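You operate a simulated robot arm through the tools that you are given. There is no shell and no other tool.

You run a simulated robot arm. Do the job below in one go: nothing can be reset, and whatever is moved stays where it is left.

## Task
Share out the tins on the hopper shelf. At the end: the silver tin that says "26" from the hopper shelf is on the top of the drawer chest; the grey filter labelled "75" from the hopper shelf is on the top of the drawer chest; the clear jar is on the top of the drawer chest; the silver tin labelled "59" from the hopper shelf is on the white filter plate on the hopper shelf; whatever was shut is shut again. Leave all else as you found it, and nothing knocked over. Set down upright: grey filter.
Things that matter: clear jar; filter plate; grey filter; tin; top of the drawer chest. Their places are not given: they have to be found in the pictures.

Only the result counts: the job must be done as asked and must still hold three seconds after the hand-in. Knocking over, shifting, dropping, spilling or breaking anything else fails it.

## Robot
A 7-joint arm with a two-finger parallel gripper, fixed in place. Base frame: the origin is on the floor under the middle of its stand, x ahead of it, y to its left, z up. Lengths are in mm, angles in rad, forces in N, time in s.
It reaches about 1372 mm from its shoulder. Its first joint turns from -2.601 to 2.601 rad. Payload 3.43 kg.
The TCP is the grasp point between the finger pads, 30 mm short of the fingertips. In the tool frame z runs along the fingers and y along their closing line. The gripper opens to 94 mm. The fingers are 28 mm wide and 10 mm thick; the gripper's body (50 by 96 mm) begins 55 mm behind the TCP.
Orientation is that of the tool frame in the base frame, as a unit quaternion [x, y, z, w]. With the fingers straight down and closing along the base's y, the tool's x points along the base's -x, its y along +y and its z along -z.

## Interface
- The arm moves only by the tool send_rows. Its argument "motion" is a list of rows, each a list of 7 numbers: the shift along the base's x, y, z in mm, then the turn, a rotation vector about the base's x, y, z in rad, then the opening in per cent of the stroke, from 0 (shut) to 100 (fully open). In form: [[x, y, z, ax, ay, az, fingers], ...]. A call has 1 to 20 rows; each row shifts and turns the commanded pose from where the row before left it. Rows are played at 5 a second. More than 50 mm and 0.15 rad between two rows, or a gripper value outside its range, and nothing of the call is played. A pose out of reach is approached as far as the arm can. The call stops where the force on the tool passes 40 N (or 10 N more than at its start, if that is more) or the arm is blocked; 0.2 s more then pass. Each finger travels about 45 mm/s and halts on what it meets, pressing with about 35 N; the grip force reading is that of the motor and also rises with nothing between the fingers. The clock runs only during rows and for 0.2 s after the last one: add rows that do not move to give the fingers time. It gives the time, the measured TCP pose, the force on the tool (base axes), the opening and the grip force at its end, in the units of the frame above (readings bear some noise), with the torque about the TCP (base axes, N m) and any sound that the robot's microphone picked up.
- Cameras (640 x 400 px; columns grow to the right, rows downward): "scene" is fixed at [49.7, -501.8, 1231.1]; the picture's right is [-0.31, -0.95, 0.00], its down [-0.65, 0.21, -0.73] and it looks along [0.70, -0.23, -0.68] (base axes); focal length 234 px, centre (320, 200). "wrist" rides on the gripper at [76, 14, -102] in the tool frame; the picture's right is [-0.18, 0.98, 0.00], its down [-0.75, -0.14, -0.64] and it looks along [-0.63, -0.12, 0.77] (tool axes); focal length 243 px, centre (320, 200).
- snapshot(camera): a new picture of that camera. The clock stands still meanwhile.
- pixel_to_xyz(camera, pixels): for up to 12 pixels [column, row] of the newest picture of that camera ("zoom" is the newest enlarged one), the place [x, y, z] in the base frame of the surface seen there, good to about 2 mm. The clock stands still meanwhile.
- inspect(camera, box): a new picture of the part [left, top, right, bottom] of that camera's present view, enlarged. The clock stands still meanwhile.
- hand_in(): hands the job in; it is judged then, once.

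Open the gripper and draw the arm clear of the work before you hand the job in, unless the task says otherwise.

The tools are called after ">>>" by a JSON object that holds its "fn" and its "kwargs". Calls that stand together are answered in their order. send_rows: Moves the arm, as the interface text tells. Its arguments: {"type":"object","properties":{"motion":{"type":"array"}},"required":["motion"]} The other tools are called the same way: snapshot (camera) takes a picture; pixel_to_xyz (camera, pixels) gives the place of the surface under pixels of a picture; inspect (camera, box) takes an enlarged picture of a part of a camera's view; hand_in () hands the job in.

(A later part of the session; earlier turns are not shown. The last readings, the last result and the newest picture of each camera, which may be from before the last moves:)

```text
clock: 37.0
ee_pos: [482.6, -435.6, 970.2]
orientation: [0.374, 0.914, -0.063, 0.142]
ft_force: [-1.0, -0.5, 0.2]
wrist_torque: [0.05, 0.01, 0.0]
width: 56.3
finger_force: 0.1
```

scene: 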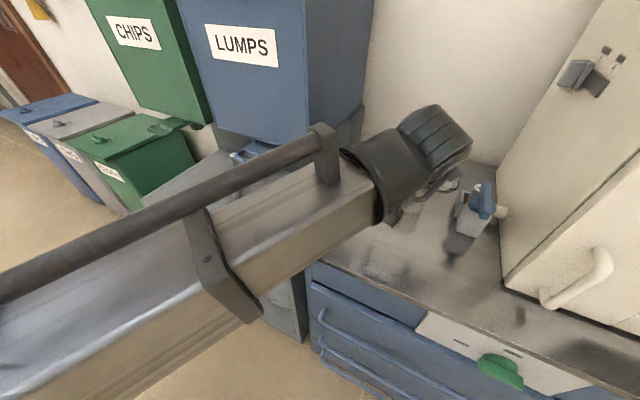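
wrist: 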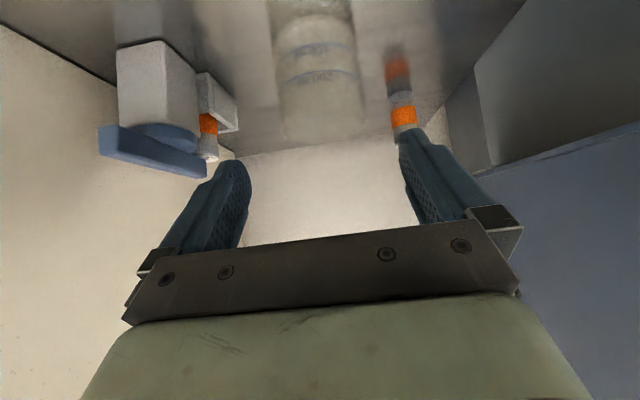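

At n≈649, d≈33. I continue left to d≈260, then tilt back to 45° while descending to a standoff in front of filter 75.

>>> {"fn": "send_rows", "kwargs": {"motion": [[5, 5, 0, 0, 0, 0, 60], [11, 11, 0, 0, 0, 0, 60], [16, 16, 0, 0, 0, 0, 60], [17, 17, 0, 0, 0, 0, 60], [17, 17, 0, 0, 0, 0, 60], [17, 17, 0, 0, 0, 0, 60], [17, 17, 0, 0, 0, 0, 60], [17, 17, 0, 0, 0, 0, 60], [17, 16, -4, 0, 0, 0, 60], [15, 12, -10, -0.03, -0.03, 0, 60], [11, 3, -17, -0.06, -0.06, 0, 60], [8, -3, -22, -0.08, -0.08, 0, 60], [6, -6, -24, -0.08, -0.08, 0, 60], [6, -6, -24, -0.06, -0.06, 0, 60], [6, -6, -24, -0.03, -0.03, 0, 60], [6, -6, -24, 0, 0, 0, 60], [6, -6, -20, 0, 0, 0, 60], [5, -5, -12, 0, 0, 0, 60], [2, -2, -6, 0, 0, 0, 60], [0, 0, 0, 0, 0, 0, 60]]}}

>>> {"fn": "snapshot", "kwargs": {"camera": "wrist"}}

>>> {"fn": "snapshot", "kwargs": {"camera": "scene"}}

```text
clock: 41.2
ee_pos: [687.8, -327.8, 781.8]
orientation: [0.35, 0.853, -0.152, 0.357]
ft_force: [-0.6, -0.7, -0.3]
wrist_torque: [-0.01, -0.01, -0.01]
width: 56.4
finger_force: 0.0
```

```text
taken
```

wrist: 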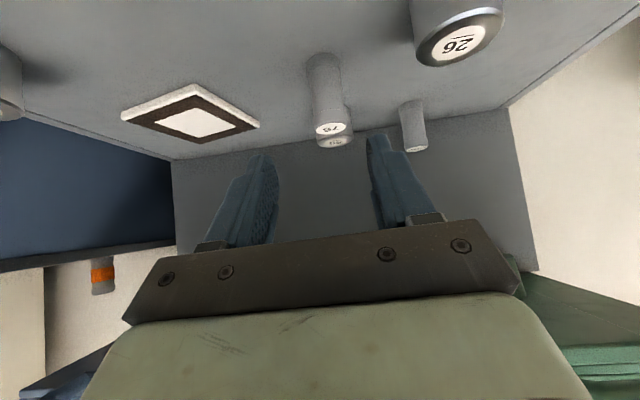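

```text
taken
```

scene: 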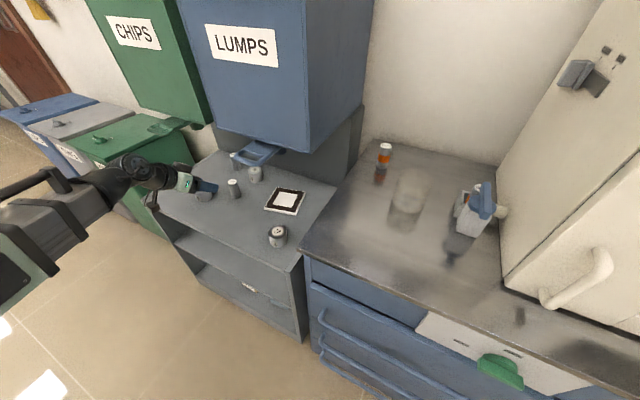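

The jar is visible standing on the counter at (407,195). Now I enlarge filter 75 in the wrist view at (325,95) and measure it.

>>> {"fn": "inspect", "kwargs": {"camera": "wrist", "box": [260, 30, 420, 190]}}

```text
2.50 times, centred on (340, 110) of wrist
```

zoom: 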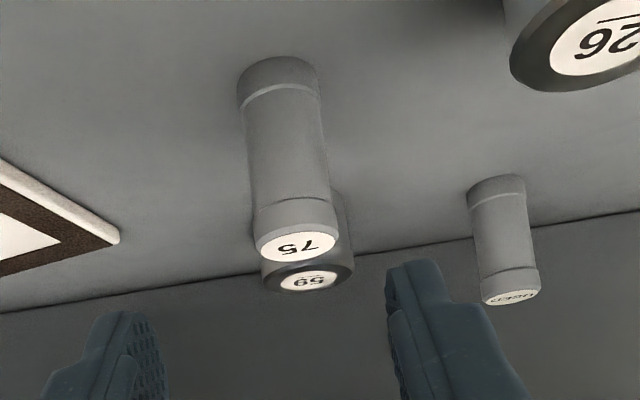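

Filter 75's top label centre is at (297,245), its waist spans (246–327,160). I query these along with finger pads.

>>> {"fn": "pixel_to_xyz", "kwargs": {"camera": "zoom", "pixels": [[297, 245], [258, 243], [338, 243], [287, 160], [252, 160], [322, 160], [280, 85], [292, 215], [600, 45], [310, 282], [150, 370], [400, 370]]}}

```text
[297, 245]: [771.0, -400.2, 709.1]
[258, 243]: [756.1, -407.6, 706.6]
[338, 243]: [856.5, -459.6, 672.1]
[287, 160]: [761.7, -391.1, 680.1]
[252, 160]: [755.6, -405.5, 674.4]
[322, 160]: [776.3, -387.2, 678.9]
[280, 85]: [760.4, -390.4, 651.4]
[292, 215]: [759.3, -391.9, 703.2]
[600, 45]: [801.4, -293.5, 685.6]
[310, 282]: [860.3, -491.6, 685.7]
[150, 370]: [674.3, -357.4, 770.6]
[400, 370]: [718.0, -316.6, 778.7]
```

Filter 75's axis is at (770.8,-400.4) → lateral correction +7.1 mm. I shift laterally and advance along the axis to TCP z≈678.

>>> {"fn": "send_rows", "kwargs": {"motion": [[2.5, 2.5, 0, 0, 0, 0, 60], [2.5, 2.5, 0, 0, 0, 0, 60], [3, -3, -4, 0, 0, 0, 60], [6, -6, -8, 0, 0, 0, 60], [8, -8, -10.7, 0, 0, 0, 60], [9, -9, -12, 0, 0, 0, 60], [9, -9, -12, 0, 0, 0, 60], [9, -9, -12, 0, 0, 0, 60], [9, -9, -12, 0, 0, 0, 60], [4, -4, -5.5, 0, 0, 0, 60], [0, 0, 0, 0, 0, 0, 60]]}}

>>> {"fn": "inspect", "kwargs": {"camera": "wrist", "box": [220, 0, 460, 200]}}

```text
clock: 43.6
ee_pos: [749.9, -379.8, 706.2]
orientation: [0.349, 0.853, -0.152, 0.356]
ft_force: [-0.2, 0.0, -0.7]
wrist_torque: [0.0, -0.01, 0.0]
width: 56.3
finger_force: 0.0
```

```text
2.00 times, centred on (340, 100) of wrist
```

zoom: 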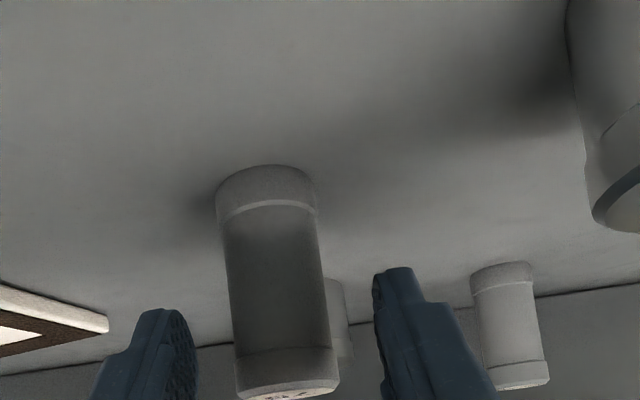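

The filter sits centred between the fingers (gaps about equal at 195–235 and 335–375). I advance the last 29 mm and close.

>>> {"fn": "send_rows", "kwargs": {"motion": [[4, -4, -5, 0, 0, 0, 60], [6, -6, -8, 0, 0, 0, 60], [6, -6, -8, 0, 0, 0, 60], [3.5, -3.5, -5, 0, 0, 0, 60], [1.3, -1.3, -2, 0, 0, 0, 60], [0, 0, 0, 0, 0, 0, 60], [0, 0, 0, 0, 0, 0, 50], [0, 0, 0, 0, 0, 0, 40], [0, 0, 0, 0, 0, 0, 30], [0, 0, 0, 0, 0, 0, 22], [0, 0, 0, 0, 0, 0, 18], [0, 0, 0, 0, 0, 0, 18], [0, 0, 0, 0, 0, 0, 18]]}}

>>> {"fn": "inspect", "kwargs": {"camera": "wrist", "box": [220, 0, 460, 200]}}

```text
clock: 46.4
ee_pos: [770.8, -401.3, 678.9]
orientation: [0.35, 0.853, -0.153, 0.357]
ft_force: [-0.4, 0.5, -0.6]
wrist_torque: [0.0, 0.0, 0.01]
width: 36.7
finger_force: 34.6
```

```text
2.00 times, centred on (340, 100) of wrist
```

zoom: 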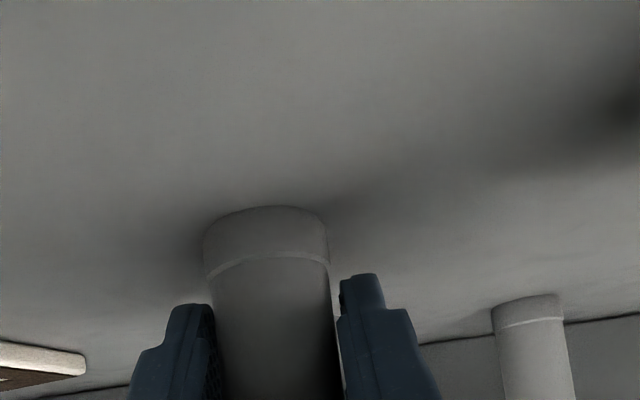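

Filter gripped (width 36.7, 34.6 N). I lift it, then retreat out of the shelf.

>>> {"fn": "send_rows", "kwargs": {"motion": [[0, 0, 2, 0, 0, 0, 18], [0, 0, 4, 0, 0, 0, 18], [0, 0, 6, 0, 0, 0, 18], [0, 0, 8, 0, 0, 0, 18], [-3, 3, 8, 0, 0, 0, 18], [-6, 6, 10, 0, 0, 0, 18], [-9, 9, 12, 0, 0, 0, 18], [-10, 10, 15, 0, 0, 0, 18], [-11, 11, 18, 0, 0, 0, 18], [-11, 11, 18, 0, 0, 0, 18], [-11, 11, 18, 0, 0, 0, 18], [-11, 11, 18, 0, 0, 0, 18], [-11, 11, 20, 0, 0, 0, 18], [-10, 10, 22, 0, 0, 0, 18], [-8, 8, 22, 0, 0, 0, 18], [-5, 5, 15, 0, 0, 0, 18], [-2, 2, 8, 0, 0, 0, 18], [0, 0, 0, 0, 0, 0, 18]]}}

>>> {"fn": "snapshot", "kwargs": {"camera": "wrist"}}

>>> {"fn": "snapshot", "kwargs": {"camera": "scene"}}

```text
clock: 50.2
ee_pos: [662.4, -292.4, 902.4]
orientation: [0.35, 0.853, -0.153, 0.356]
ft_force: [0.2, 0.1, -0.7]
wrist_torque: [0.01, 0.01, 0.03]
width: 36.9
finger_force: 35.1
```

```text
taken
```

wrist: 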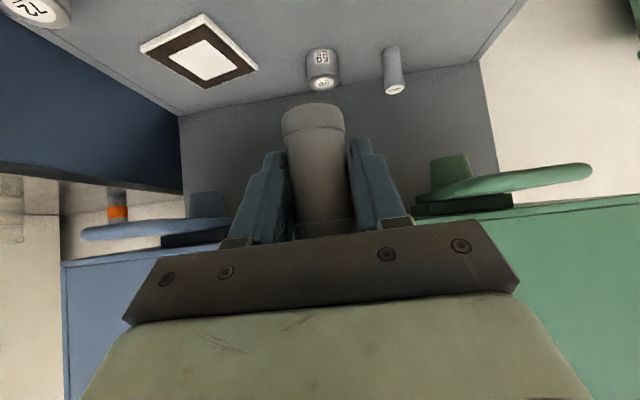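

```text
taken
```

scene: 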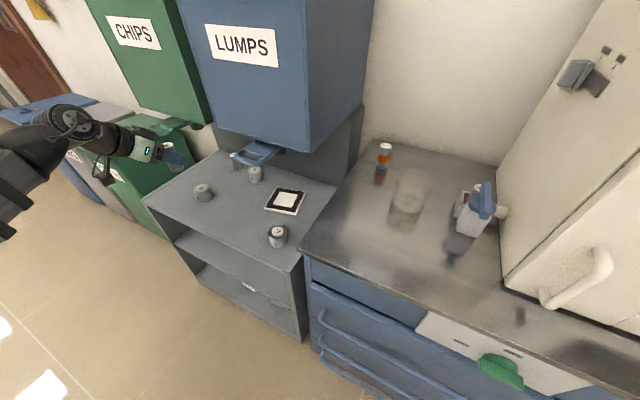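

The filter is in hand. I also see a green gate handle under CHIPS at (500,185) in the wrist view; I measure both handles for later clearance.

>>> {"fn": "pixel_to_xyz", "kwargs": {"camera": "wrist", "pixels": [[590, 172], [560, 178], [500, 185], [470, 180], [450, 160], [430, 215], [90, 235], [140, 230], [205, 205], [190, 240], [300, 300], [600, 210]]}}

>>> {"fn": "inspect", "kwargs": {"camera": "wrist", "box": [380, 120, 640, 280]}}

```text
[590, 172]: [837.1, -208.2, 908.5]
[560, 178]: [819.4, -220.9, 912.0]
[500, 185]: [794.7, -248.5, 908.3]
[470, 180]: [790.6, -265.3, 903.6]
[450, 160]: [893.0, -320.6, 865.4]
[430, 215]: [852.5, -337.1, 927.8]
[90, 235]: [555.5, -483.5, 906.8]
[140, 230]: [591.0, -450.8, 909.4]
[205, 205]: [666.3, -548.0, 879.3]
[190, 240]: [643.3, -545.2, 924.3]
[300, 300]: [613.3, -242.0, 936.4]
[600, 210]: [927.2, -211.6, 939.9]
```

```text
2.46 times, centred on (510, 200) of wrist
```

zoom: 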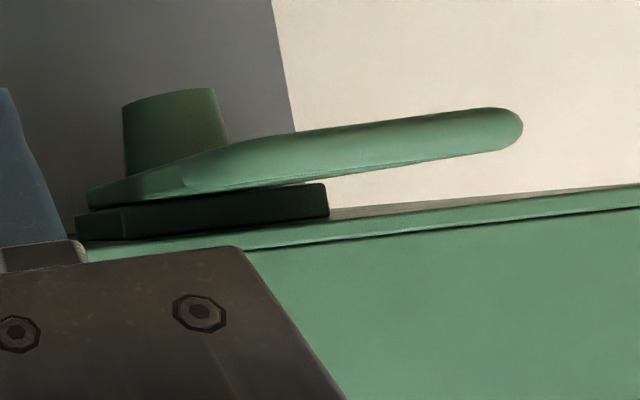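

Handles start at n≥735, so my n≈645 transit lane is clear. I steepen the tool and go right along the lane with the filter.

>>> {"fn": "send_rows", "kwargs": {"motion": [[-1, 1, 4, 0.03, 0.03, 0, 18], [-3, 3, 10, 0.06, 0.06, 0, 18], [-5, 5, 14, 0.08, 0.08, 0, 18], [-5, 4, 14, 0.08, 0.08, 0, 18], [-7, 0, 10, 0.06, 0.06, 0, 18], [-10, -5, 6, 0.03, 0.03, 0, 18], [-13, -10, 0, 0, 0, 0, 18], [-15, -15, 0, 0, 0, 0, 18], [-17, -17, 0, 0, 0, 0, 18], [-17, -17, 0, 0, 0, 0, 18], [-17, -17, 0, 0, 0, 0, 18], [-17, -17, 0, 0, 0, 0, 18], [-17, -17, 0, 0, 0, 0, 18], [-17, -17, 0, 0, 0, 0, 18], [-17, -17, 0, 0, 0, 0, 18], [-17, -17, 0, 0, 0, 0, 18], [-17, -17, 0, 0, 0, 0, 18], [-14, -14, 0, 0, 0, 0, 18], [-8, -8, 0, 0, 0, 0, 18], [-3, -3, 0, 0, 0, 0, 18]]}}

```text
clock: 54.4
ee_pos: [425.2, -488.2, 961.0]
orientation: [0.373, 0.915, -0.062, 0.144]
ft_force: [0.5, -0.3, -0.9]
wrist_torque: [-0.02, -0.01, 0.01]
width: 36.9
finger_force: 34.7
```

At d≈-44. I continue right to d≈-235, then forward to n≈800 while tilting back to 45° so the filter is upright again.

>>> {"fn": "send_rows", "kwargs": {"motion": [[-6, -6, 0, 0, 0, 0, 18], [-12, -12, 0, 0, 0, 0, 18], [-16, -16, 0, 0, 0, 0, 18], [-17, -17, 0, 0, 0, 0, 18], [-17, -17, 0, 0, 0, 0, 18], [-17, -17, 0, 0, 0, 0, 18], [-16, -17, 0, 0, 0, 0, 18], [-14, -16, 0, 0, 0, 0, 18], [-8, -14, 0, 0, 0, 0, 18], [0, -14, 0, 0, 0, 0, 18], [7, -15, 0, 0, 0, 0, 18], [13, -15, 0, -0.03, -0.03, 0, 18], [15, -15, 0, -0.06, -0.06, 0, 18], [16, -16, 0, -0.08, -0.08, 0, 18], [16, -16, 0, -0.08, -0.08, 0, 18], [15, -15, 0, -0.06, -0.06, 0, 18], [9, -9, 0, -0.03, -0.03, 0, 18], [4, -4, 0, 0, 0, 0, 18], [2, -2, 0, 0, 0, 0, 18], [0, 0, 0, 0, 0, 0, 18]]}}

>>> {"fn": "snapshot", "kwargs": {"camera": "wrist"}}

>>> {"fn": "snapshot", "kwargs": {"camera": "scene"}}

```text
clock: 58.6
ee_pos: [399.1, -739.9, 960.7]
orientation: [0.349, 0.853, -0.152, 0.357]
ft_force: [-0.3, 0.1, -1.7]
wrist_torque: [0.02, -0.03, 0.01]
width: 37.3
finger_force: 35.0
```

```text
taken
```

wrist: 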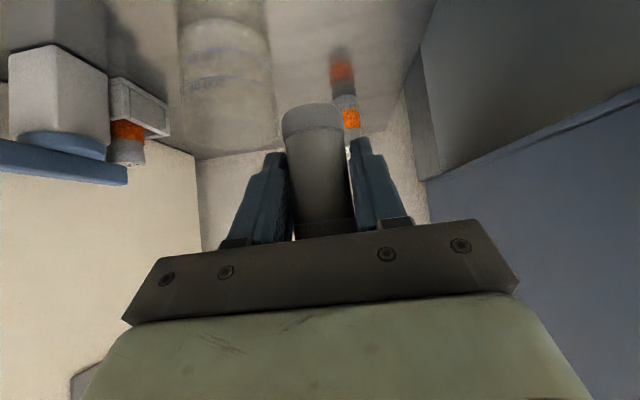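

```text
taken
```

scene: 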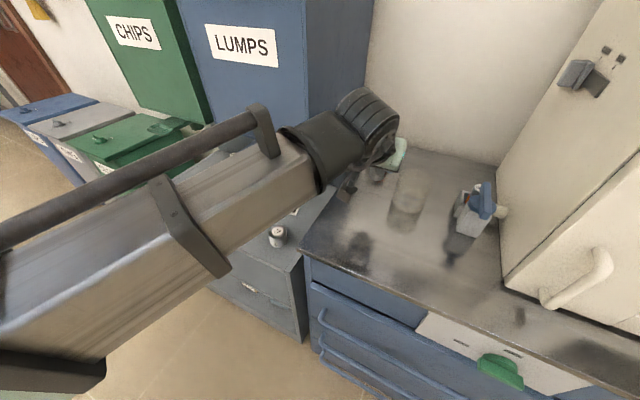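

Filter is over (399,-740), n≈805, d≈-241. I lower to about 7 mm above the expected contact (TCP≈856).

>>> {"fn": "send_rows", "kwargs": {"motion": [[0, 0, -5, 0, 0, 0, 18], [0, 0, -10, 0, 0, 0, 18], [0, 0, -15, 0, 0, 0, 18], [0, 0, -17, 0, 0, 0, 18], [0, 0, -17, 0, 0, 0, 18], [0, 0, -15, 0, 0, 0, 18], [0, 0, -10, 0, 0, 0, 18], [0, 0, -5, 0, 0, 0, 18], [0, 0, -2, 0, 0, 0, 18], [0, 0, 0, 0, 0, 0, 18]]}}

>>> {"fn": "inspect", "kwargs": {"camera": "wrist", "box": [200, 20, 440, 200]}}

```text
clock: 60.8
ee_pos: [400.5, -741.7, 864.3]
orientation: [0.35, 0.852, -0.154, 0.357]
ft_force: [0.6, 0.0, -0.7]
wrist_torque: [-0.02, 0.0, 0.01]
width: 37.1
finger_force: 34.7
```

```text
2.22 times, centred on (320, 110) of wrist
```

zoom: 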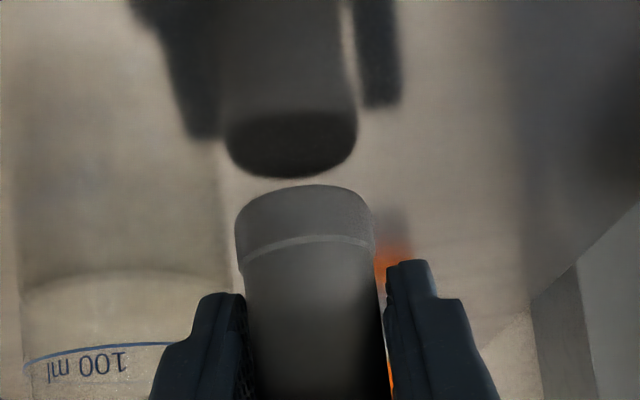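

The reflection shows a remaining gap of ~8 mm. I lower in small steps to near contact.

>>> {"fn": "send_rows", "kwargs": {"motion": [[0, 0, -1.5, 0, 0, 0, 18], [0, 0, -1.5, 0, 0, 0, 18], [0, 0, -1.2, 0, 0, 0, 18], [0, 0, -1, 0, 0, 0, 18], [0, 0, -0.8, 0, 0, 0, 18], [0, 0, -0.6, 0, 0, 0, 18], [0, 0, 0, 0, 0, 0, 18], [0, 0, 0, 0, 0, 0, 18]]}}

>>> {"fn": "inspect", "kwargs": {"camera": "wrist", "box": [200, 20, 440, 200]}}

```text
clock: 62.6
ee_pos: [399.5, -741.7, 858.3]
orientation: [0.349, 0.853, -0.152, 0.356]
ft_force: [0.2, 0.0, -1.0]
wrist_torque: [0.02, -0.01, 0.03]
width: 37.0
finger_force: 35.0
```

```text
2.22 times, centred on (320, 110) of wrist
```

zoom: 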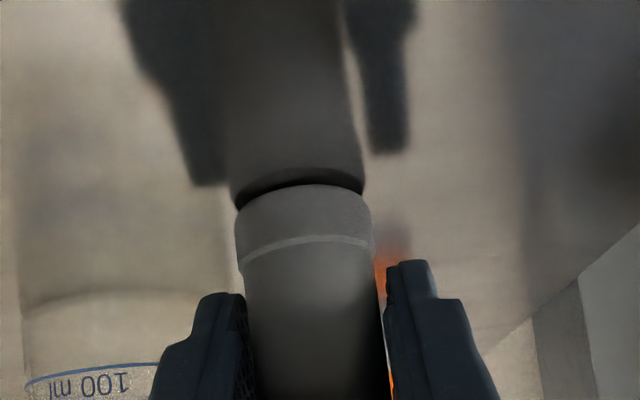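

Nearly touching; I take 0.5 mm steps until the force rises.

>>> {"fn": "send_rows", "kwargs": {"motion": [[0, 0, -0.5, 0, 0, 0, 18], [0, 0, -0.5, 0, 0, 0, 18], [0, 0, -0.5, 0, 0, 0, 18], [0, 0, -0.5, 0, 0, 0, 18], [0, 0, 0, 0, 0, 0, 18], [0, 0, 0, 0, 0, 0, 18]]}}

```text
clock: 64.0
ee_pos: [400.5, -742.7, 855.5]
orientation: [0.349, 0.853, -0.152, 0.357]
ft_force: [-0.1, 0.0, -0.3]
wrist_torque: [0.01, -0.02, 0.03]
width: 37.0
finger_force: 35.4
```

>>> {"fn": "send_rows", "kwargs": {"motion": [[0, 0, -0.5, 0, 0, 0, 18], [0, 0, -0.5, 0, 0, 0, 18], [0, 0, 0, 0, 0, 0, 18], [0, 0, 0, 0, 0, 0, 18]]}}

>>> {"fn": "inspect", "kwargs": {"camera": "wrist", "box": [200, 20, 440, 200]}}

```text
clock: 65.0
ee_pos: [399.0, -740.9, 855.3]
orientation: [0.35, 0.853, -0.153, 0.357]
ft_force: [0.9, 0.8, 13.5]
wrist_torque: [0.08, -0.12, -0.01]
width: 37.1
finger_force: 34.9
```

```text
2.22 times, centred on (320, 110) of wrist
```

zoom: 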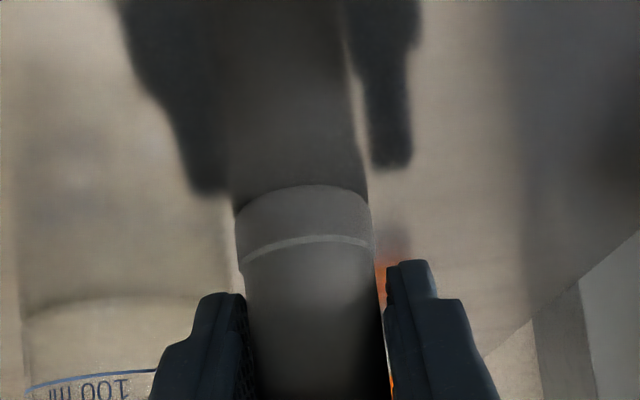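

Contact with 13.5 N, filter on the counter. I ease the load slightly and open slowly to about 55 %.

>>> {"fn": "send_rows", "kwargs": {"motion": [[0, 0, 0.3, 0, 0, 0, 22], [0, 0, 0, 0, 0, 0, 35], [0, 0, 0, 0, 0, 0, 42], [0, 0, 0, 0, 0, 0, 48], [0, 0, 0, 0, 0, 0, 54], [0, 0, 0, 0, 0, 0, 60], [0, 0, 0, 0, 0, 0, 60], [0, 0, 0, 0, 0, 0, 60]]}}

>>> {"fn": "snapshot", "kwargs": {"camera": "wrist"}}

```text
clock: 66.8
ee_pos: [398.2, -741.3, 855.8]
orientation: [0.35, 0.853, -0.153, 0.356]
ft_force: [-0.2, 0.0, 0.5]
wrist_torque: [0.0, 0.01, 0.04]
width: 56.5
finger_force: 0.2
```

```text
taken
```

wrist: 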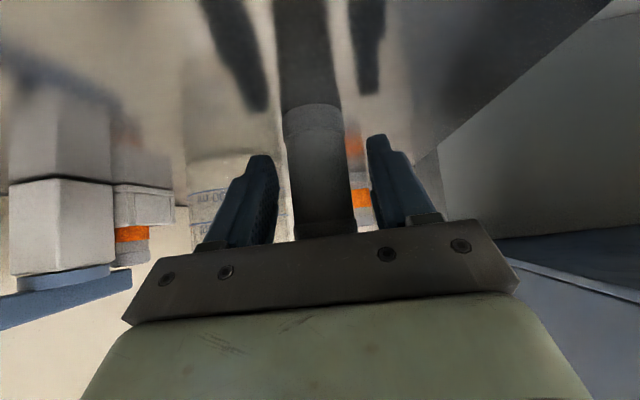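

The filter stands freely. I back out along the tool axis.

>>> {"fn": "send_rows", "kwargs": {"motion": [[-1.5, 1.5, 2.1, 0, 0, 0, 60], [-3, 3, 4.2, 0, 0, 0, 60], [-5, 5, 7, 0, 0, 0, 60], [-7, 7, 10, 0, 0, 0, 60], [-8, 8, 11.5, 0, 0, 0, 60], [-8, 8, 11.5, 0, 0, 0, 60], [-8, 8, 11.5, 0, 0, 0, 60], [-7, 7, 11.5, 0, 0, 0, 60], [-5, 5, 12, 0, 0, 0, 60], [-3, 3, 12, 0, 0, 0, 60], [-1, 1, 8, 0, 0, 0, 60], [0, 0, 3, 0, 0, 0, 60]]}}

>>> {"fn": "snapshot", "kwargs": {"camera": "wrist"}}

```text
clock: 69.4
ee_pos: [342.2, -684.8, 958.8]
orientation: [0.35, 0.853, -0.153, 0.356]
ft_force: [-0.1, -0.4, -0.2]
wrist_torque: [0.0, -0.01, 0.03]
width: 56.5
finger_force: 0.1
```

```text
taken
```

wrist: 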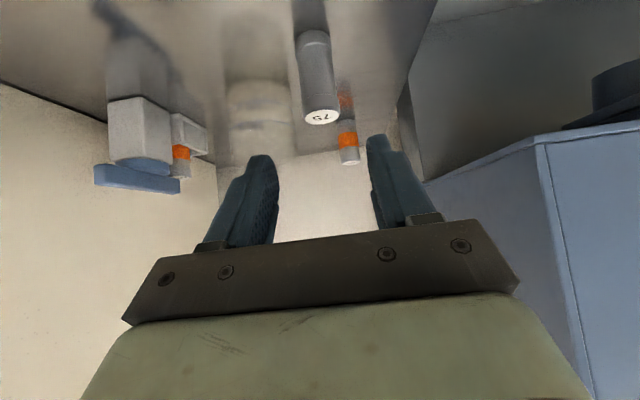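

Filter 75 is standing. I return for tin 26 along the same lane with a steeper tool, opening the gripper to 80 %.

>>> {"fn": "send_rows", "kwargs": {"motion": [[-4, 5, 2, 0.03, 0.03, 0, 80], [-8, 10, 2, 0.06, 0.06, 0, 80], [-9, 14, 0, 0.08, 0.08, 0, 80], [-7, 17, 0, 0.08, 0.08, 0, 80], [0, 20, 0, 0.06, 0.06, 0, 80], [8, 20, 0, 0.03, 0.03, 0, 80], [14, 18, 0, 0, 0, 0, 80], [17, 17, 0, 0, 0, 0, 80], [17, 17, 0, 0, 0, 0, 80], [17, 17, 0, 0, 0, 0, 80], [17, 17, 0, 0, 0, 0, 80], [17, 17, 0, 0, 0, 0, 80], [17, 17, 0, 0, 0, 0, 80], [17, 17, 0, 0, 0, 0, 80], [17, 17, 0, 0, 0, 0, 80], [17, 17, 0, 0, 0, 0, 80], [17, 17, 0, 0, 0, 0, 80], [17, 17, 0, 0, 0, 0, 80], [12, 12, 0, 0, 0, 0, 80], [6, 6, 0, 0, 0, 0, 80]]}}

```text
clock: 73.6
ee_pos: [542.2, -374.2, 963.8]
orientation: [0.373, 0.914, -0.063, 0.144]
ft_force: [0.8, 0.2, 0.0]
wrist_torque: [0.01, 0.02, 0.04]
width: 75.4
finger_force: 0.0
```

At d≈119. I continue left to d≈360 and descend with tilt to the standoff in front of tin 26.

>>> {"fn": "send_rows", "kwargs": {"motion": [[6, 6, 0, 0, 0, 0, 80], [12, 12, 0, 0, 0, 0, 80], [17, 17, 0, 0, 0, 0, 80], [17, 17, 0, 0, 0, 0, 80], [17, 17, 0, 0, 0, 0, 80], [17, 17, 0, 0, 0, 0, 80], [17, 17, 0, 0, 0, 0, 80], [17, 17, 0, 0, 0, 0, 80], [17, 17, -4, 0, 0, 0, 80], [17, 15, -10, -0.03, -0.03, 0, 80], [13, 8, -16, -0.06, -0.06, 0, 80], [8, 2, -20, -0.08, -0.08, 0, 80], [4, -1, -24, -0.08, -0.08, 0, 80], [3, -3, -24, -0.06, -0.06, 0, 80], [3, -3, -24, -0.03, -0.03, 0, 80], [3, -3, -24, 0, 0, 0, 80], [3, -3, -24, 0, 0, 0, 80], [2, -2, -18, 0, 0, 0, 80], [1, -1, -9, 0, 0, 0, 80], [0, 0, 0, 0, 0, 0, 80]]}}

>>> {"fn": "snapshot", "kwargs": {"camera": "scene"}}

>>> {"fn": "inspect", "kwargs": {"camera": "wrist", "box": [220, 0, 460, 200]}}

```text
clock: 77.8
ee_pos: [736.1, -228.3, 767.0]
orientation: [0.35, 0.853, -0.153, 0.356]
ft_force: [0.2, -0.2, 0.1]
wrist_torque: [0.0, -0.04, 0.01]
width: 75.3
finger_force: 0.1
```

```text
taken
```

scene: 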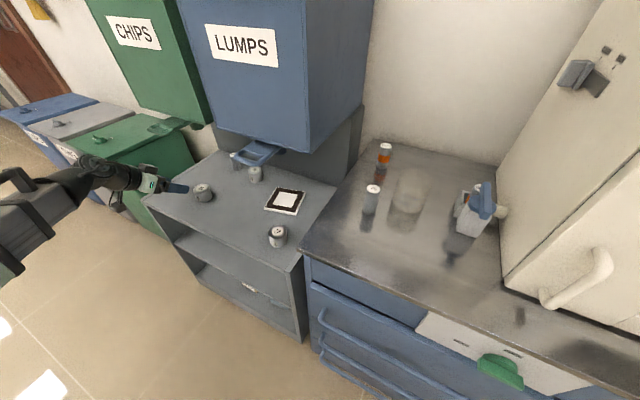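

```text
2.00 times, centred on (340, 100) of wrist
```

zoom: 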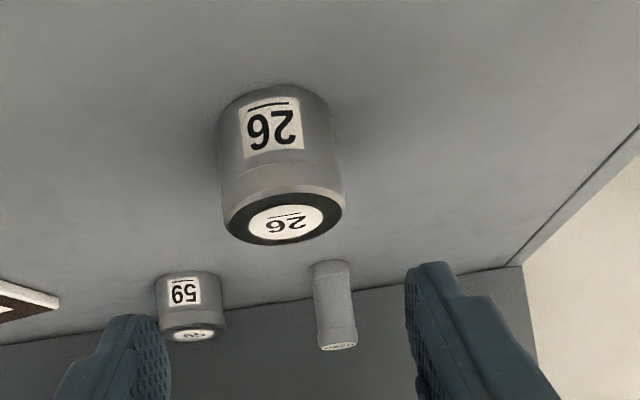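

Tin 26 is ahead at (285,220) in the zoom. I measure its top label, front wall and edges.

>>> {"fn": "pixel_to_xyz", "kwargs": {"camera": "zoom", "pixels": [[287, 222], [272, 127], [228, 225], [338, 210], [290, 200], [285, 241], [222, 150], [330, 150], [283, 175], [150, 370], [420, 370], [340, 300]]}}

```text
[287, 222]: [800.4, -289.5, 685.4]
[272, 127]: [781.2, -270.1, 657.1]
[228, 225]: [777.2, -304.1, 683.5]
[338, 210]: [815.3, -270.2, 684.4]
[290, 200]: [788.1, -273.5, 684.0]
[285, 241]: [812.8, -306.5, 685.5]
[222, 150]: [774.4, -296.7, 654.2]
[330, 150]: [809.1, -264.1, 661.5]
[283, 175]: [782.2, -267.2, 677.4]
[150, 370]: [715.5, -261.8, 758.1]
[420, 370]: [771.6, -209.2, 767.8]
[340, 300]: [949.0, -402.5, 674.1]
```

Tin 26's axis is at ≈(799,-289); lateral correction +1.4 mm. I advance along the axis to TCP z≈675 around the tin.

>>> {"fn": "send_rows", "kwargs": {"motion": [[1, 1, 0, 0, 0, 0, 80], [3, -3, -4.5, 0, 0, 0, 80], [6, -6, -9, 0, 0, 0, 80], [8, -8, -12, 0, 0, 0, 80], [9, -9, -13.5, 0, 0, 0, 80], [9, -9, -13.5, 0, 0, 0, 80], [9, -9, -13.5, 0, 0, 0, 80], [8, -8, -12, 0, 0, 0, 80], [6, -6, -8.5, 0, 0, 0, 80], [2.8, -2.8, -4.5, 0, 0, 0, 80], [0, 0, 0, 0, 0, 0, 80]]}}

>>> {"fn": "inspect", "kwargs": {"camera": "wrist", "box": [220, 0, 460, 200]}}

```text
clock: 80.2
ee_pos: [797.2, -289.9, 674.5]
orientation: [0.349, 0.853, -0.153, 0.356]
ft_force: [-0.4, -1.1, 0.2]
wrist_torque: [0.03, 0.02, -0.01]
width: 75.5
finger_force: 0.0
```

```text
2.00 times, centred on (340, 100) of wrist
```

zoom: 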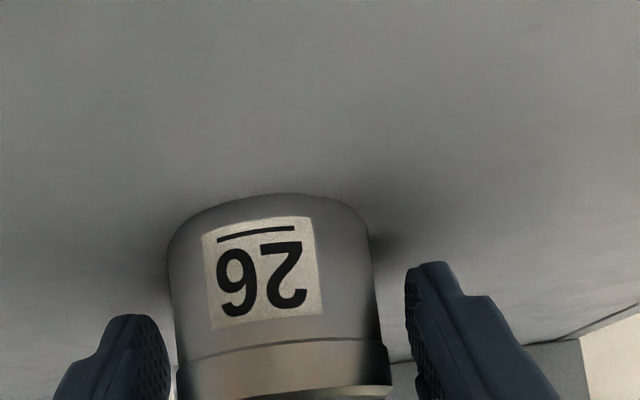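

The tin lies between the fingers, slightly toward the right one. I shift +1.4 mm in d and close.

>>> {"fn": "send_rows", "kwargs": {"motion": [[1, 1, 0, 0, 0, 0, 80], [0, 0, 0, 0, 0, 0, 72], [0, 0, 0, 0, 0, 0, 64], [0, 0, 0, 0, 0, 0, 56], [0, 0, 0, 0, 0, 0, 48], [0, 0, 0, 0, 0, 0, 42], [0, 0, 0, 0, 0, 0, 40], [0, 0, 0, 0, 0, 0, 40]]}}

>>> {"fn": "inspect", "kwargs": {"camera": "wrist", "box": [220, 0, 460, 200]}}

```text
clock: 82.0
ee_pos: [798.3, -288.0, 675.7]
orientation: [0.349, 0.853, -0.152, 0.356]
ft_force: [0.0, -0.1, -0.1]
wrist_torque: [0.04, -0.06, 0.01]
width: 58.0
finger_force: 35.1
```

```text
2.00 times, centred on (340, 100) of wrist
```

zoom: 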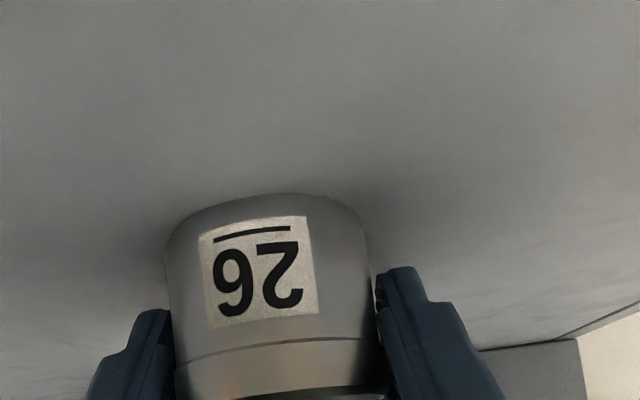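

Tin 26 gripped (58 mm, 35 N). I lift and retreat from the shelf.

>>> {"fn": "send_rows", "kwargs": {"motion": [[0, 0, 2, 0, 0, 0, 40], [0, 0, 4, 0, 0, 0, 40], [0, 0, 6, 0, 0, 0, 40], [0, 0, 8, 0, 0, 0, 40], [-3, 3, 8, 0, 0, 0, 40], [-7, 7, 9, 0, 0, 0, 40], [-10, 10, 12, 0, 0, 0, 40], [-11, 11, 14, 0, 0, 0, 40], [-11, 11, 15, 0, 0, 0, 40], [-11, 11, 15, 0, 0, 0, 40], [-11, 11, 16, 0, 0, 0, 40], [-10, 10, 18, 0, 0, 0, 40], [-8, 8, 20, 0, 0, 0, 40], [-4, 4, 20, 0, 0, 0, 40], [-1, 1, 20, 0, 0, 0, 40], [0, 0, 18, 0, 0, 0, 40], [0, 0, 12, 0, 0, 0, 40], [0, 0, 5, 0, 0, 0, 40], [0, 0, 0, 0, 0, 0, 40]]}}

>>> {"fn": "snapshot", "kwargs": {"camera": "wrist"}}

>>> {"fn": "snapshot", "kwargs": {"camera": "scene"}}

```text
clock: 86.0
ee_pos: [712.9, -201.7, 897.6]
orientation: [0.35, 0.853, -0.153, 0.356]
ft_force: [-0.2, 1.7, -1.0]
wrist_torque: [-0.02, 0.0, 0.03]
width: 58.0
finger_force: 34.4
```

```text
taken
```

wrist: 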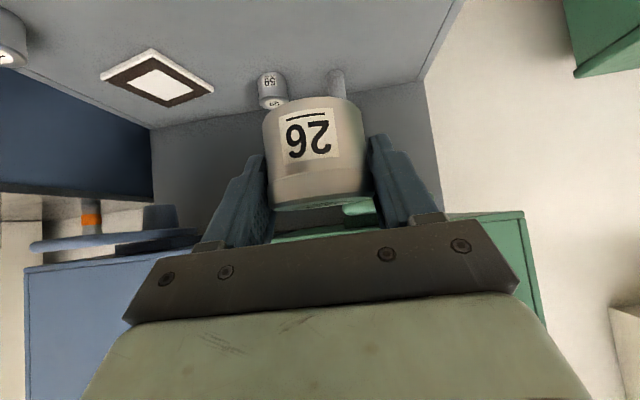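

```text
taken
```

scene: 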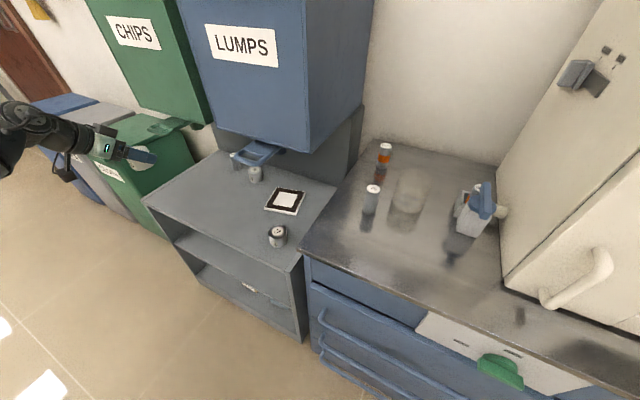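

Tin 26 is in hand and clear. I steepen the tool and move right along the lane.

>>> {"fn": "send_rows", "kwargs": {"motion": [[-2, -2, 6, 0.03, 0.03, 0, 40], [-6, -6, 12, 0.06, 0.06, 0, 40], [-11, -11, 16, 0.08, 0.08, 0, 40], [-14, -14, 16, 0.08, 0.08, 0, 40], [-16, -16, 10, 0.06, 0.06, 0, 40], [-17, -17, 4, 0.03, 0.03, 0, 40], [-17, -17, 0, 0, 0, 0, 40], [-17, -17, 0, 0, 0, 0, 40], [-17, -17, 0, 0, 0, 0, 40], [-17, -17, 0, 0, 0, 0, 40], [-17, -17, 0, 0, 0, 0, 40], [-17, -17, 0, 0, 0, 0, 40], [-17, -17, 0, 0, 0, 0, 40], [-17, -17, 0, 0, 0, 0, 40], [-17, -17, 0, 0, 0, 0, 40], [-17, -17, 0, 0, 0, 0, 40], [-17, -17, 0, 0, 0, 0, 40], [-15, -15, 0, 0, 0, 0, 40], [-10, -10, 0, 0, 0, 0, 40], [-5, -5, 0, 0, 0, 0, 40]]}}

```text
clock: 90.2
ee_pos: [428.0, -486.2, 959.9]
orientation: [0.373, 0.914, -0.063, 0.143]
ft_force: [0.1, -0.5, -2.3]
wrist_torque: [0.05, -0.01, 0.0]
width: 58.1
finger_force: 34.9
```

At d≈-41. I now move to the spot for tin 26, n≈770, d≈-345 → (300,-788), tilting back to 45°.

>>> {"fn": "send_rows", "kwargs": {"motion": [[-5, -6, 0, 0, 0, 0, 40], [-11, -13, 0, 0, 0, 0, 40], [-15, -18, 0, 0, 0, 0, 40], [-15, -20, 0, 0, 0, 0, 40], [-14, -20, 0, 0, 0, 0, 40], [-13, -22, 0, 0, 0, 0, 40], [-11, -22, 0, 0, 0, 0, 40], [-10, -22, 0, 0, 0, 0, 40], [-9, -22, 0, -0.03, -0.03, 0, 40], [-8, -22, 0, -0.06, -0.06, 0, 40], [-6, -22, 0, -0.08, -0.08, 0, 40], [-4, -22, 0, -0.08, -0.08, 0, 40], [-3, -22, 0, -0.06, -0.06, 0, 40], [-2, -20, 0, -0.03, -0.03, 0, 40], [-1, -16, 0, 0, 0, 0, 40], [0, -9, 0, 0, 0, 0, 40], [0, -4, 0, 0, 0, 0, 40], [0, 0, 0, 0, 0, 0, 40]]}}

>>> {"fn": "snapshot", "kwargs": {"camera": "wrist"}}

>>> {"fn": "snapshot", "kwargs": {"camera": "scene"}}

```text
clock: 94.0
ee_pos: [301.7, -786.0, 961.3]
orientation: [0.349, 0.853, -0.152, 0.356]
ft_force: [0.5, -0.3, -1.0]
wrist_torque: [-0.01, 0.0, 0.0]
width: 58.0
finger_force: 35.3
```

```text
taken
```

wrist: 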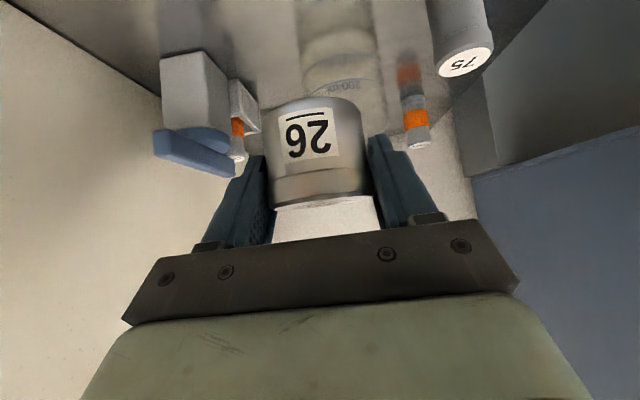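

```text
taken
```

scene: 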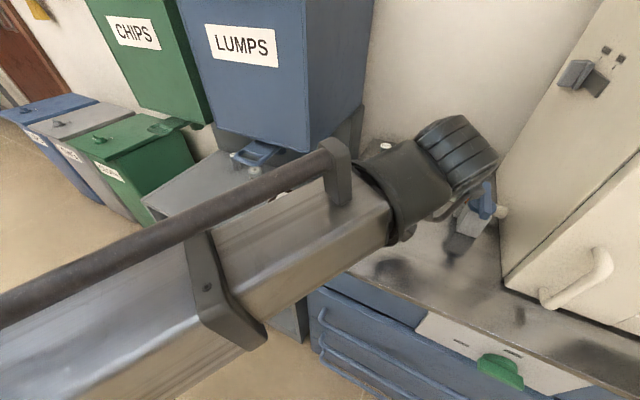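

Tin 26 is over (302,-786), with filter 75 well to the right. I lower to ~8 mm above contact.

>>> {"fn": "send_rows", "kwargs": {"motion": [[0, 0, -5, 0, 0, 0, 40], [0, 0, -11, 0, 0, 0, 40], [0, 0, -16, 0, 0, 0, 40], [0, 0, -18, 0, 0, 0, 40], [0, 0, -18, 0, 0, 0, 40], [0, 0, -15, 0, 0, 0, 40], [0, 0, -10, 0, 0, 0, 40], [0, 0, -5, 0, 0, 0, 40], [0, 0, -2.5, 0, 0, 0, 40], [0, 0, 0, 0, 0, 0, 40]]}}

>>> {"fn": "snapshot", "kwargs": {"camera": "wrist"}}

```text
clock: 96.2
ee_pos: [300.7, -787.6, 861.0]
orientation: [0.35, 0.853, -0.152, 0.356]
ft_force: [0.3, -0.2, -1.2]
wrist_torque: [0.0, 0.02, -0.01]
width: 58.0
finger_force: 34.8
```

```text
taken
```

wrist: 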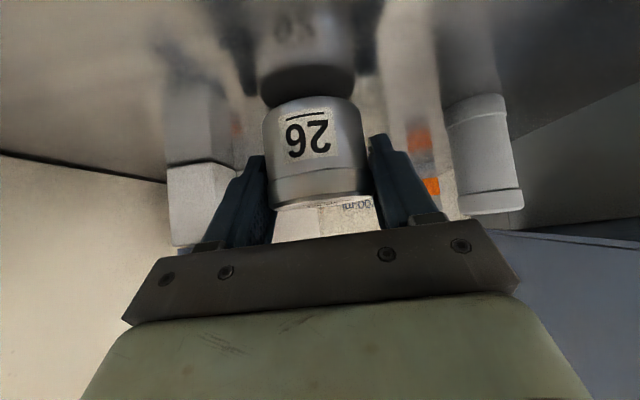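

Gap ≈9 mm by the reflection. I continue with small steps.

>>> {"fn": "send_rows", "kwargs": {"motion": [[0, 0, -1.8, 0, 0, 0, 40], [0, 0, -1.8, 0, 0, 0, 40], [0, 0, -1.5, 0, 0, 0, 40], [0, 0, -1, 0, 0, 0, 40], [0, 0, -0.7, 0, 0, 0, 40], [0, 0, 0, 0, 0, 0, 40], [0, 0, 0, 0, 0, 0, 40]]}}

>>> {"fn": "inspect", "kwargs": {"camera": "wrist", "box": [220, 30, 420, 180]}}

```text
clock: 97.8
ee_pos: [302.4, -787.1, 853.1]
orientation: [0.35, 0.853, -0.153, 0.356]
ft_force: [-0.4, 0.5, -0.9]
wrist_torque: [0.01, -0.02, -0.02]
width: 57.7
finger_force: 35.0
```

```text
2.67 times, centred on (320, 105) of wrist
```

zoom: 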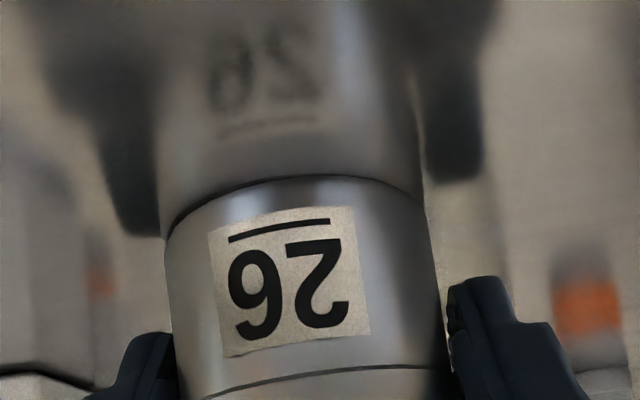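

Almost touching; 0.5 mm steps now.

>>> {"fn": "send_rows", "kwargs": {"motion": [[0, 0, -0.5, 0, 0, 0, 40], [0, 0, -0.5, 0, 0, 0, 40], [0, 0, 0, 0, 0, 0, 40], [0, 0, 0, 0, 0, 0, 40]]}}

```text
clock: 98.8
ee_pos: [301.3, -786.3, 854.0]
orientation: [0.35, 0.852, -0.154, 0.357]
ft_force: [-2.8, 1.6, 14.7]
wrist_torque: [0.43, -0.05, 0.08]
width: 57.9
finger_force: 35.1
```

Contact at 14.7 N. I ease off slightly and open slowly to 80 %.

>>> {"fn": "send_rows", "kwargs": {"motion": [[0, 0, 0.4, 0, 0, 0, 50], [0, 0, 0, 0, 0, 0, 60], [0, 0, 0, 0, 0, 0, 66], [0, 0, 0, 0, 0, 0, 72], [0, 0, 0, 0, 0, 0, 80], [0, 0, 0, 0, 0, 0, 80], [0, 0, 0, 0, 0, 0, 80]]}}

>>> {"fn": "snapshot", "kwargs": {"camera": "wrist"}}

```text
clock: 100.4
ee_pos: [302.5, -787.0, 853.2]
orientation: [0.35, 0.853, -0.153, 0.356]
ft_force: [0.0, 0.1, 1.4]
wrist_torque: [0.0, -0.02, -0.03]
width: 74.9
finger_force: 0.0
```

```text
taken
```

wrist: 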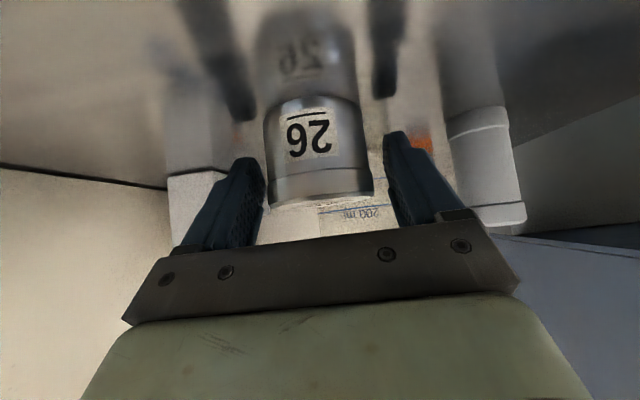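

Tin 26 is released and standing. I back out along the tool axis and view the result.

>>> {"fn": "send_rows", "kwargs": {"motion": [[-1.5, 1.54, 2.1, 0, 0, 0, 80], [-3, 3.07, 4.2, 0, 0, 0, 80], [-5, 5.1, 7, 0, 0, 0, 80], [-7, 7.2, 10, 0, 0, 0, 80], [-8, 8.2, 11.5, 0, 0, 0, 80], [-8, 8.2, 11.5, 0, 0, 0, 80], [-8, 8.2, 11.5, 0, 0, 0, 80], [-7, 7.2, 11.5, 0, 0, 0, 80], [-5, 5, 12, 0, 0, 0, 80], [-3, 3, 12, 0, 0, 0, 80], [-1, 1, 8, 0, 0, 0, 80], [0, 0, 4, 0, 0, 0, 80]]}}

>>> {"fn": "snapshot", "kwargs": {"camera": "wrist"}}

```text
clock: 103.0
ee_pos: [247.3, -728.3, 959.0]
orientation: [0.35, 0.853, -0.153, 0.356]
ft_force: [-0.5, 0.7, 0.4]
wrist_torque: [0.0, 0.03, 0.04]
width: 75.3
finger_force: 0.1
```

```text
taken
```

wrist: 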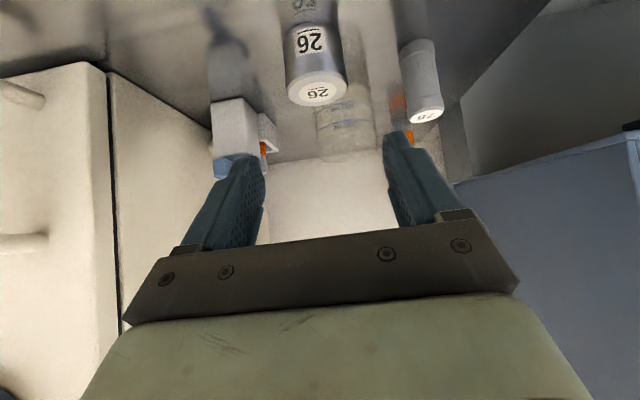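

All three items stand on the chest top. Now for tin 59: I return left along the lane with the steeper tool.

>>> {"fn": "send_rows", "kwargs": {"motion": [[-3, 4, 4, 0.03, 0.03, 0, 85], [-5, 8, 4, 0.06, 0.06, 0, 85], [-5, 13, 2, 0.08, 0.08, 0, 85], [-2, 18, 0, 0.08, 0.08, 0, 85], [5, 21, 0, 0.06, 0.06, 0, 85], [11, 20, 0, 0.03, 0.03, 0, 85], [15, 18, 0, 0, 0, 0, 85], [17, 17, 0, 0, 0, 0, 85], [17, 17, 0, 0, 0, 0, 85], [17, 17, 0, 0, 0, 0, 85], [17, 17, 0, 0, 0, 0, 85], [17, 17, 0, 0, 0, 0, 85], [17, 17, 0, 0, 0, 0, 85], [17, 17, 0, 0, 0, 0, 85], [17, 17, 0, 0, 0, 0, 85], [17, 17, 0, 0, 0, 0, 85], [17, 17, 0, 0, 0, 0, 85], [17, 17, 0, 0, 0, 0, 85], [14, 14, 0, 0, 0, 0, 85], [7, 7, 0, 0, 0, 0, 85]]}}

```text
clock: 107.2
ee_pos: [469.2, -419.5, 968.9]
orientation: [0.374, 0.914, -0.063, 0.143]
ft_force: [-0.9, 0.0, 0.9]
wrist_torque: [-0.01, -0.02, 0.01]
width: 79.5
finger_force: 0.1
```

At n≈628, d≈35. I move to d≈260 and descend with tilt to (n 740, z 780) in front of tin 59.

>>> {"fn": "send_rows", "kwargs": {"motion": [[6, 6, 0, 0, 0, 0, 85], [12, 12, 0, 0, 0, 0, 85], [17, 17, 0, 0, 0, 0, 85], [17, 17, 0, 0, 0, 0, 85], [17, 17, 0, 0, 0, 0, 85], [17, 17, 0, 0, 0, 0, 85], [17, 17, 0, 0, 0, 0, 85], [17, 17, -4, 0, 0, 0, 85], [17, 15, -10, -0.03, -0.03, 0, 85], [16, 8, -16, -0.06, -0.06, 0, 85], [13, -1, -20, -0.08, -0.08, 0, 85], [11, -7, -23, -0.08, -0.08, 0, 85], [10, -9, -24, -0.06, -0.06, 0, 85], [10, -10, -24, -0.03, -0.03, 0, 85], [10, -10, -22, 0, 0, 0, 85], [10, -10, -20, 0, 0, 0, 85], [9, -9, -15, 0, 0, 0, 85], [5, -5, -8, 0, 0, 0, 85], [2, -2, -3, 0, 0, 0, 85], [0, 0, 0, 0, 0, 0, 85]]}}

>>> {"fn": "snapshot", "kwargs": {"camera": "scene"}}

>>> {"fn": "snapshot", "kwargs": {"camera": "wrist"}}

```text
clock: 111.4
ee_pos: [702.8, -339.5, 780.1]
orientation: [0.35, 0.853, -0.153, 0.356]
ft_force: [0.2, 0.3, 0.2]
wrist_torque: [-0.02, 0.04, 0.01]
width: 79.9
finger_force: 0.0
```

```text
taken
```

scene: 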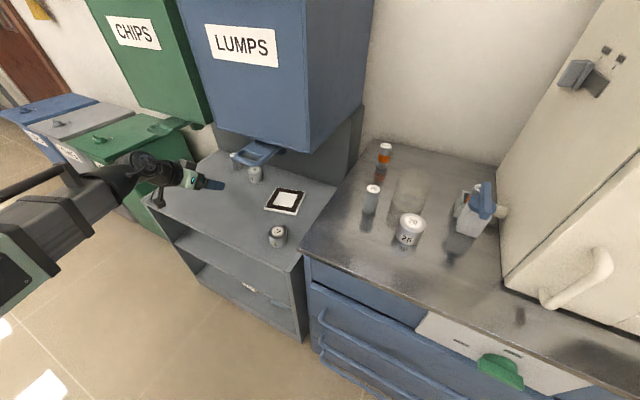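

```text
taken
```

wrist: 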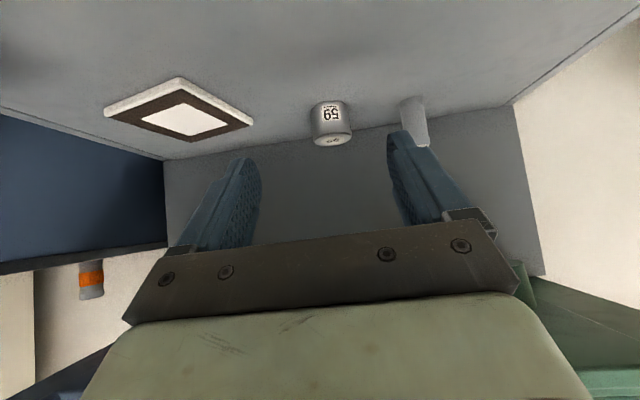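

The counter shows 75, the jar and 26 standing. I measure arm surfaces (wrist joint at (145,155), forearm at (100,180)) to know their clearance to the hopper edge, and enlarge the wrist view of tin 59.

>>> {"fn": "pixel_to_xyz", "kwargs": {"camera": "scene", "pixels": [[145, 153], [140, 160], [130, 165], [155, 165], [110, 175], [70, 170], [40, 175], [165, 170], [190, 165], [90, 185], [60, 200], [30, 185]]}}

>>> {"fn": "inspect", "kwargs": {"camera": "scene", "box": [0, 120, 240, 300]}}

>>> {"fn": "inspect", "kwargs": {"camera": "wrist", "box": [260, 60, 420, 180]}}

```text
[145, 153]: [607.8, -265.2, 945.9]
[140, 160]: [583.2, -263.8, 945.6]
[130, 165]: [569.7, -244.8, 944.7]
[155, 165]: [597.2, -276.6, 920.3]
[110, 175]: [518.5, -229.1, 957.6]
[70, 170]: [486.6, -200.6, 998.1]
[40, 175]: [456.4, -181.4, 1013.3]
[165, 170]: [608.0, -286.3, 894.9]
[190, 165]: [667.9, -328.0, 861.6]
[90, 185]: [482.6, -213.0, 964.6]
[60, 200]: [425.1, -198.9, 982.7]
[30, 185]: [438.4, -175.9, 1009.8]
```

```text
2.22 times, centred on (120, 210) of scene
```

zoom: 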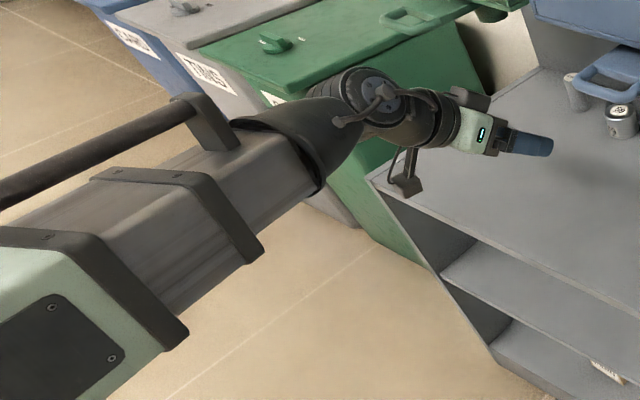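

```text
3.33 times, centred on (340, 120) of wrist
```

zoom: 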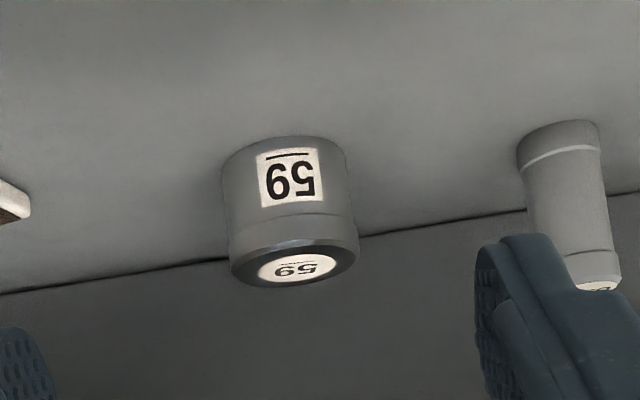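

At the final pose the wrist top would be ≈z 841 versus the hopper bottom at 930, so it's clear. I measure tin 59: top label (290,267), front (290,177), rim edges.

>>> {"fn": "pixel_to_xyz", "kwargs": {"camera": "zoom", "pixels": [[290, 267], [288, 180], [234, 265], [355, 258], [292, 245], [292, 283], [226, 200], [348, 190], [290, 225], [5, 380], [490, 330], [560, 180]]}}

```text
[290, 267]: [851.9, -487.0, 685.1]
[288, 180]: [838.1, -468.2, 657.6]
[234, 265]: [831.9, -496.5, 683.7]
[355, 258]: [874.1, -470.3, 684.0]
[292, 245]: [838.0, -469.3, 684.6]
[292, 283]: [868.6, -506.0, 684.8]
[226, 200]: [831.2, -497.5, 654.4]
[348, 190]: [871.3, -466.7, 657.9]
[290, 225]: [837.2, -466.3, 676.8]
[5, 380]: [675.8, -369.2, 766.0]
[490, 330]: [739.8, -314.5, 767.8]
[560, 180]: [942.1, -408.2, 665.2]
```

Tin 59's axis is at ≈(853,-486.5). I advance under the hoppers to n≈880, z≈725 (fingers still above the tin), then check.

>>> {"fn": "send_rows", "kwargs": {"motion": [[4, -2.6, -2.5, 0, 0, 0, 85], [8.6, -7.4, -5, 0, 0, 0, 85], [12, -12, -6.5, 0, 0, 0, 85], [13, -13, -7, 0, 0, 0, 85], [13, -13, -7, 0, 0, 0, 85], [13, -13, -7, 0, 0, 0, 85], [13, -13, -7, 0, 0, 0, 85], [12, -12, -6.5, 0, 0, 0, 85], [9, -9, -4.5, 0, 0, 0, 85], [4.5, -4.5, -2, 0, 0, 0, 85], [0, 0, 0, 0, 0, 0, 85]]}}

>>> {"fn": "snapshot", "kwargs": {"camera": "scene"}}

>>> {"fn": "snapshot", "kwargs": {"camera": "wrist"}}

```text
clock: 113.8
ee_pos: [804.6, -437.5, 724.3]
orientation: [0.35, 0.853, -0.153, 0.356]
ft_force: [0.9, -0.4, -0.1]
wrist_torque: [-0.03, 0.0, -0.03]
width: 80.1
finger_force: 0.0
```

```text
taken
```

scene: 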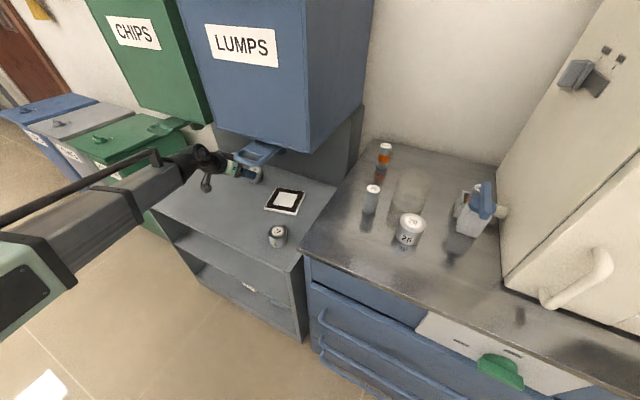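

```text
taken
```

wrist: 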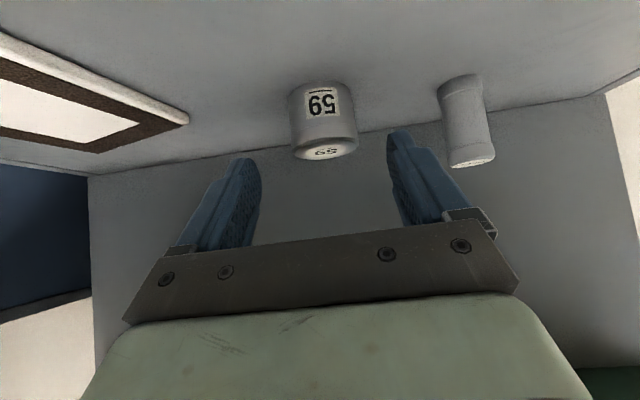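

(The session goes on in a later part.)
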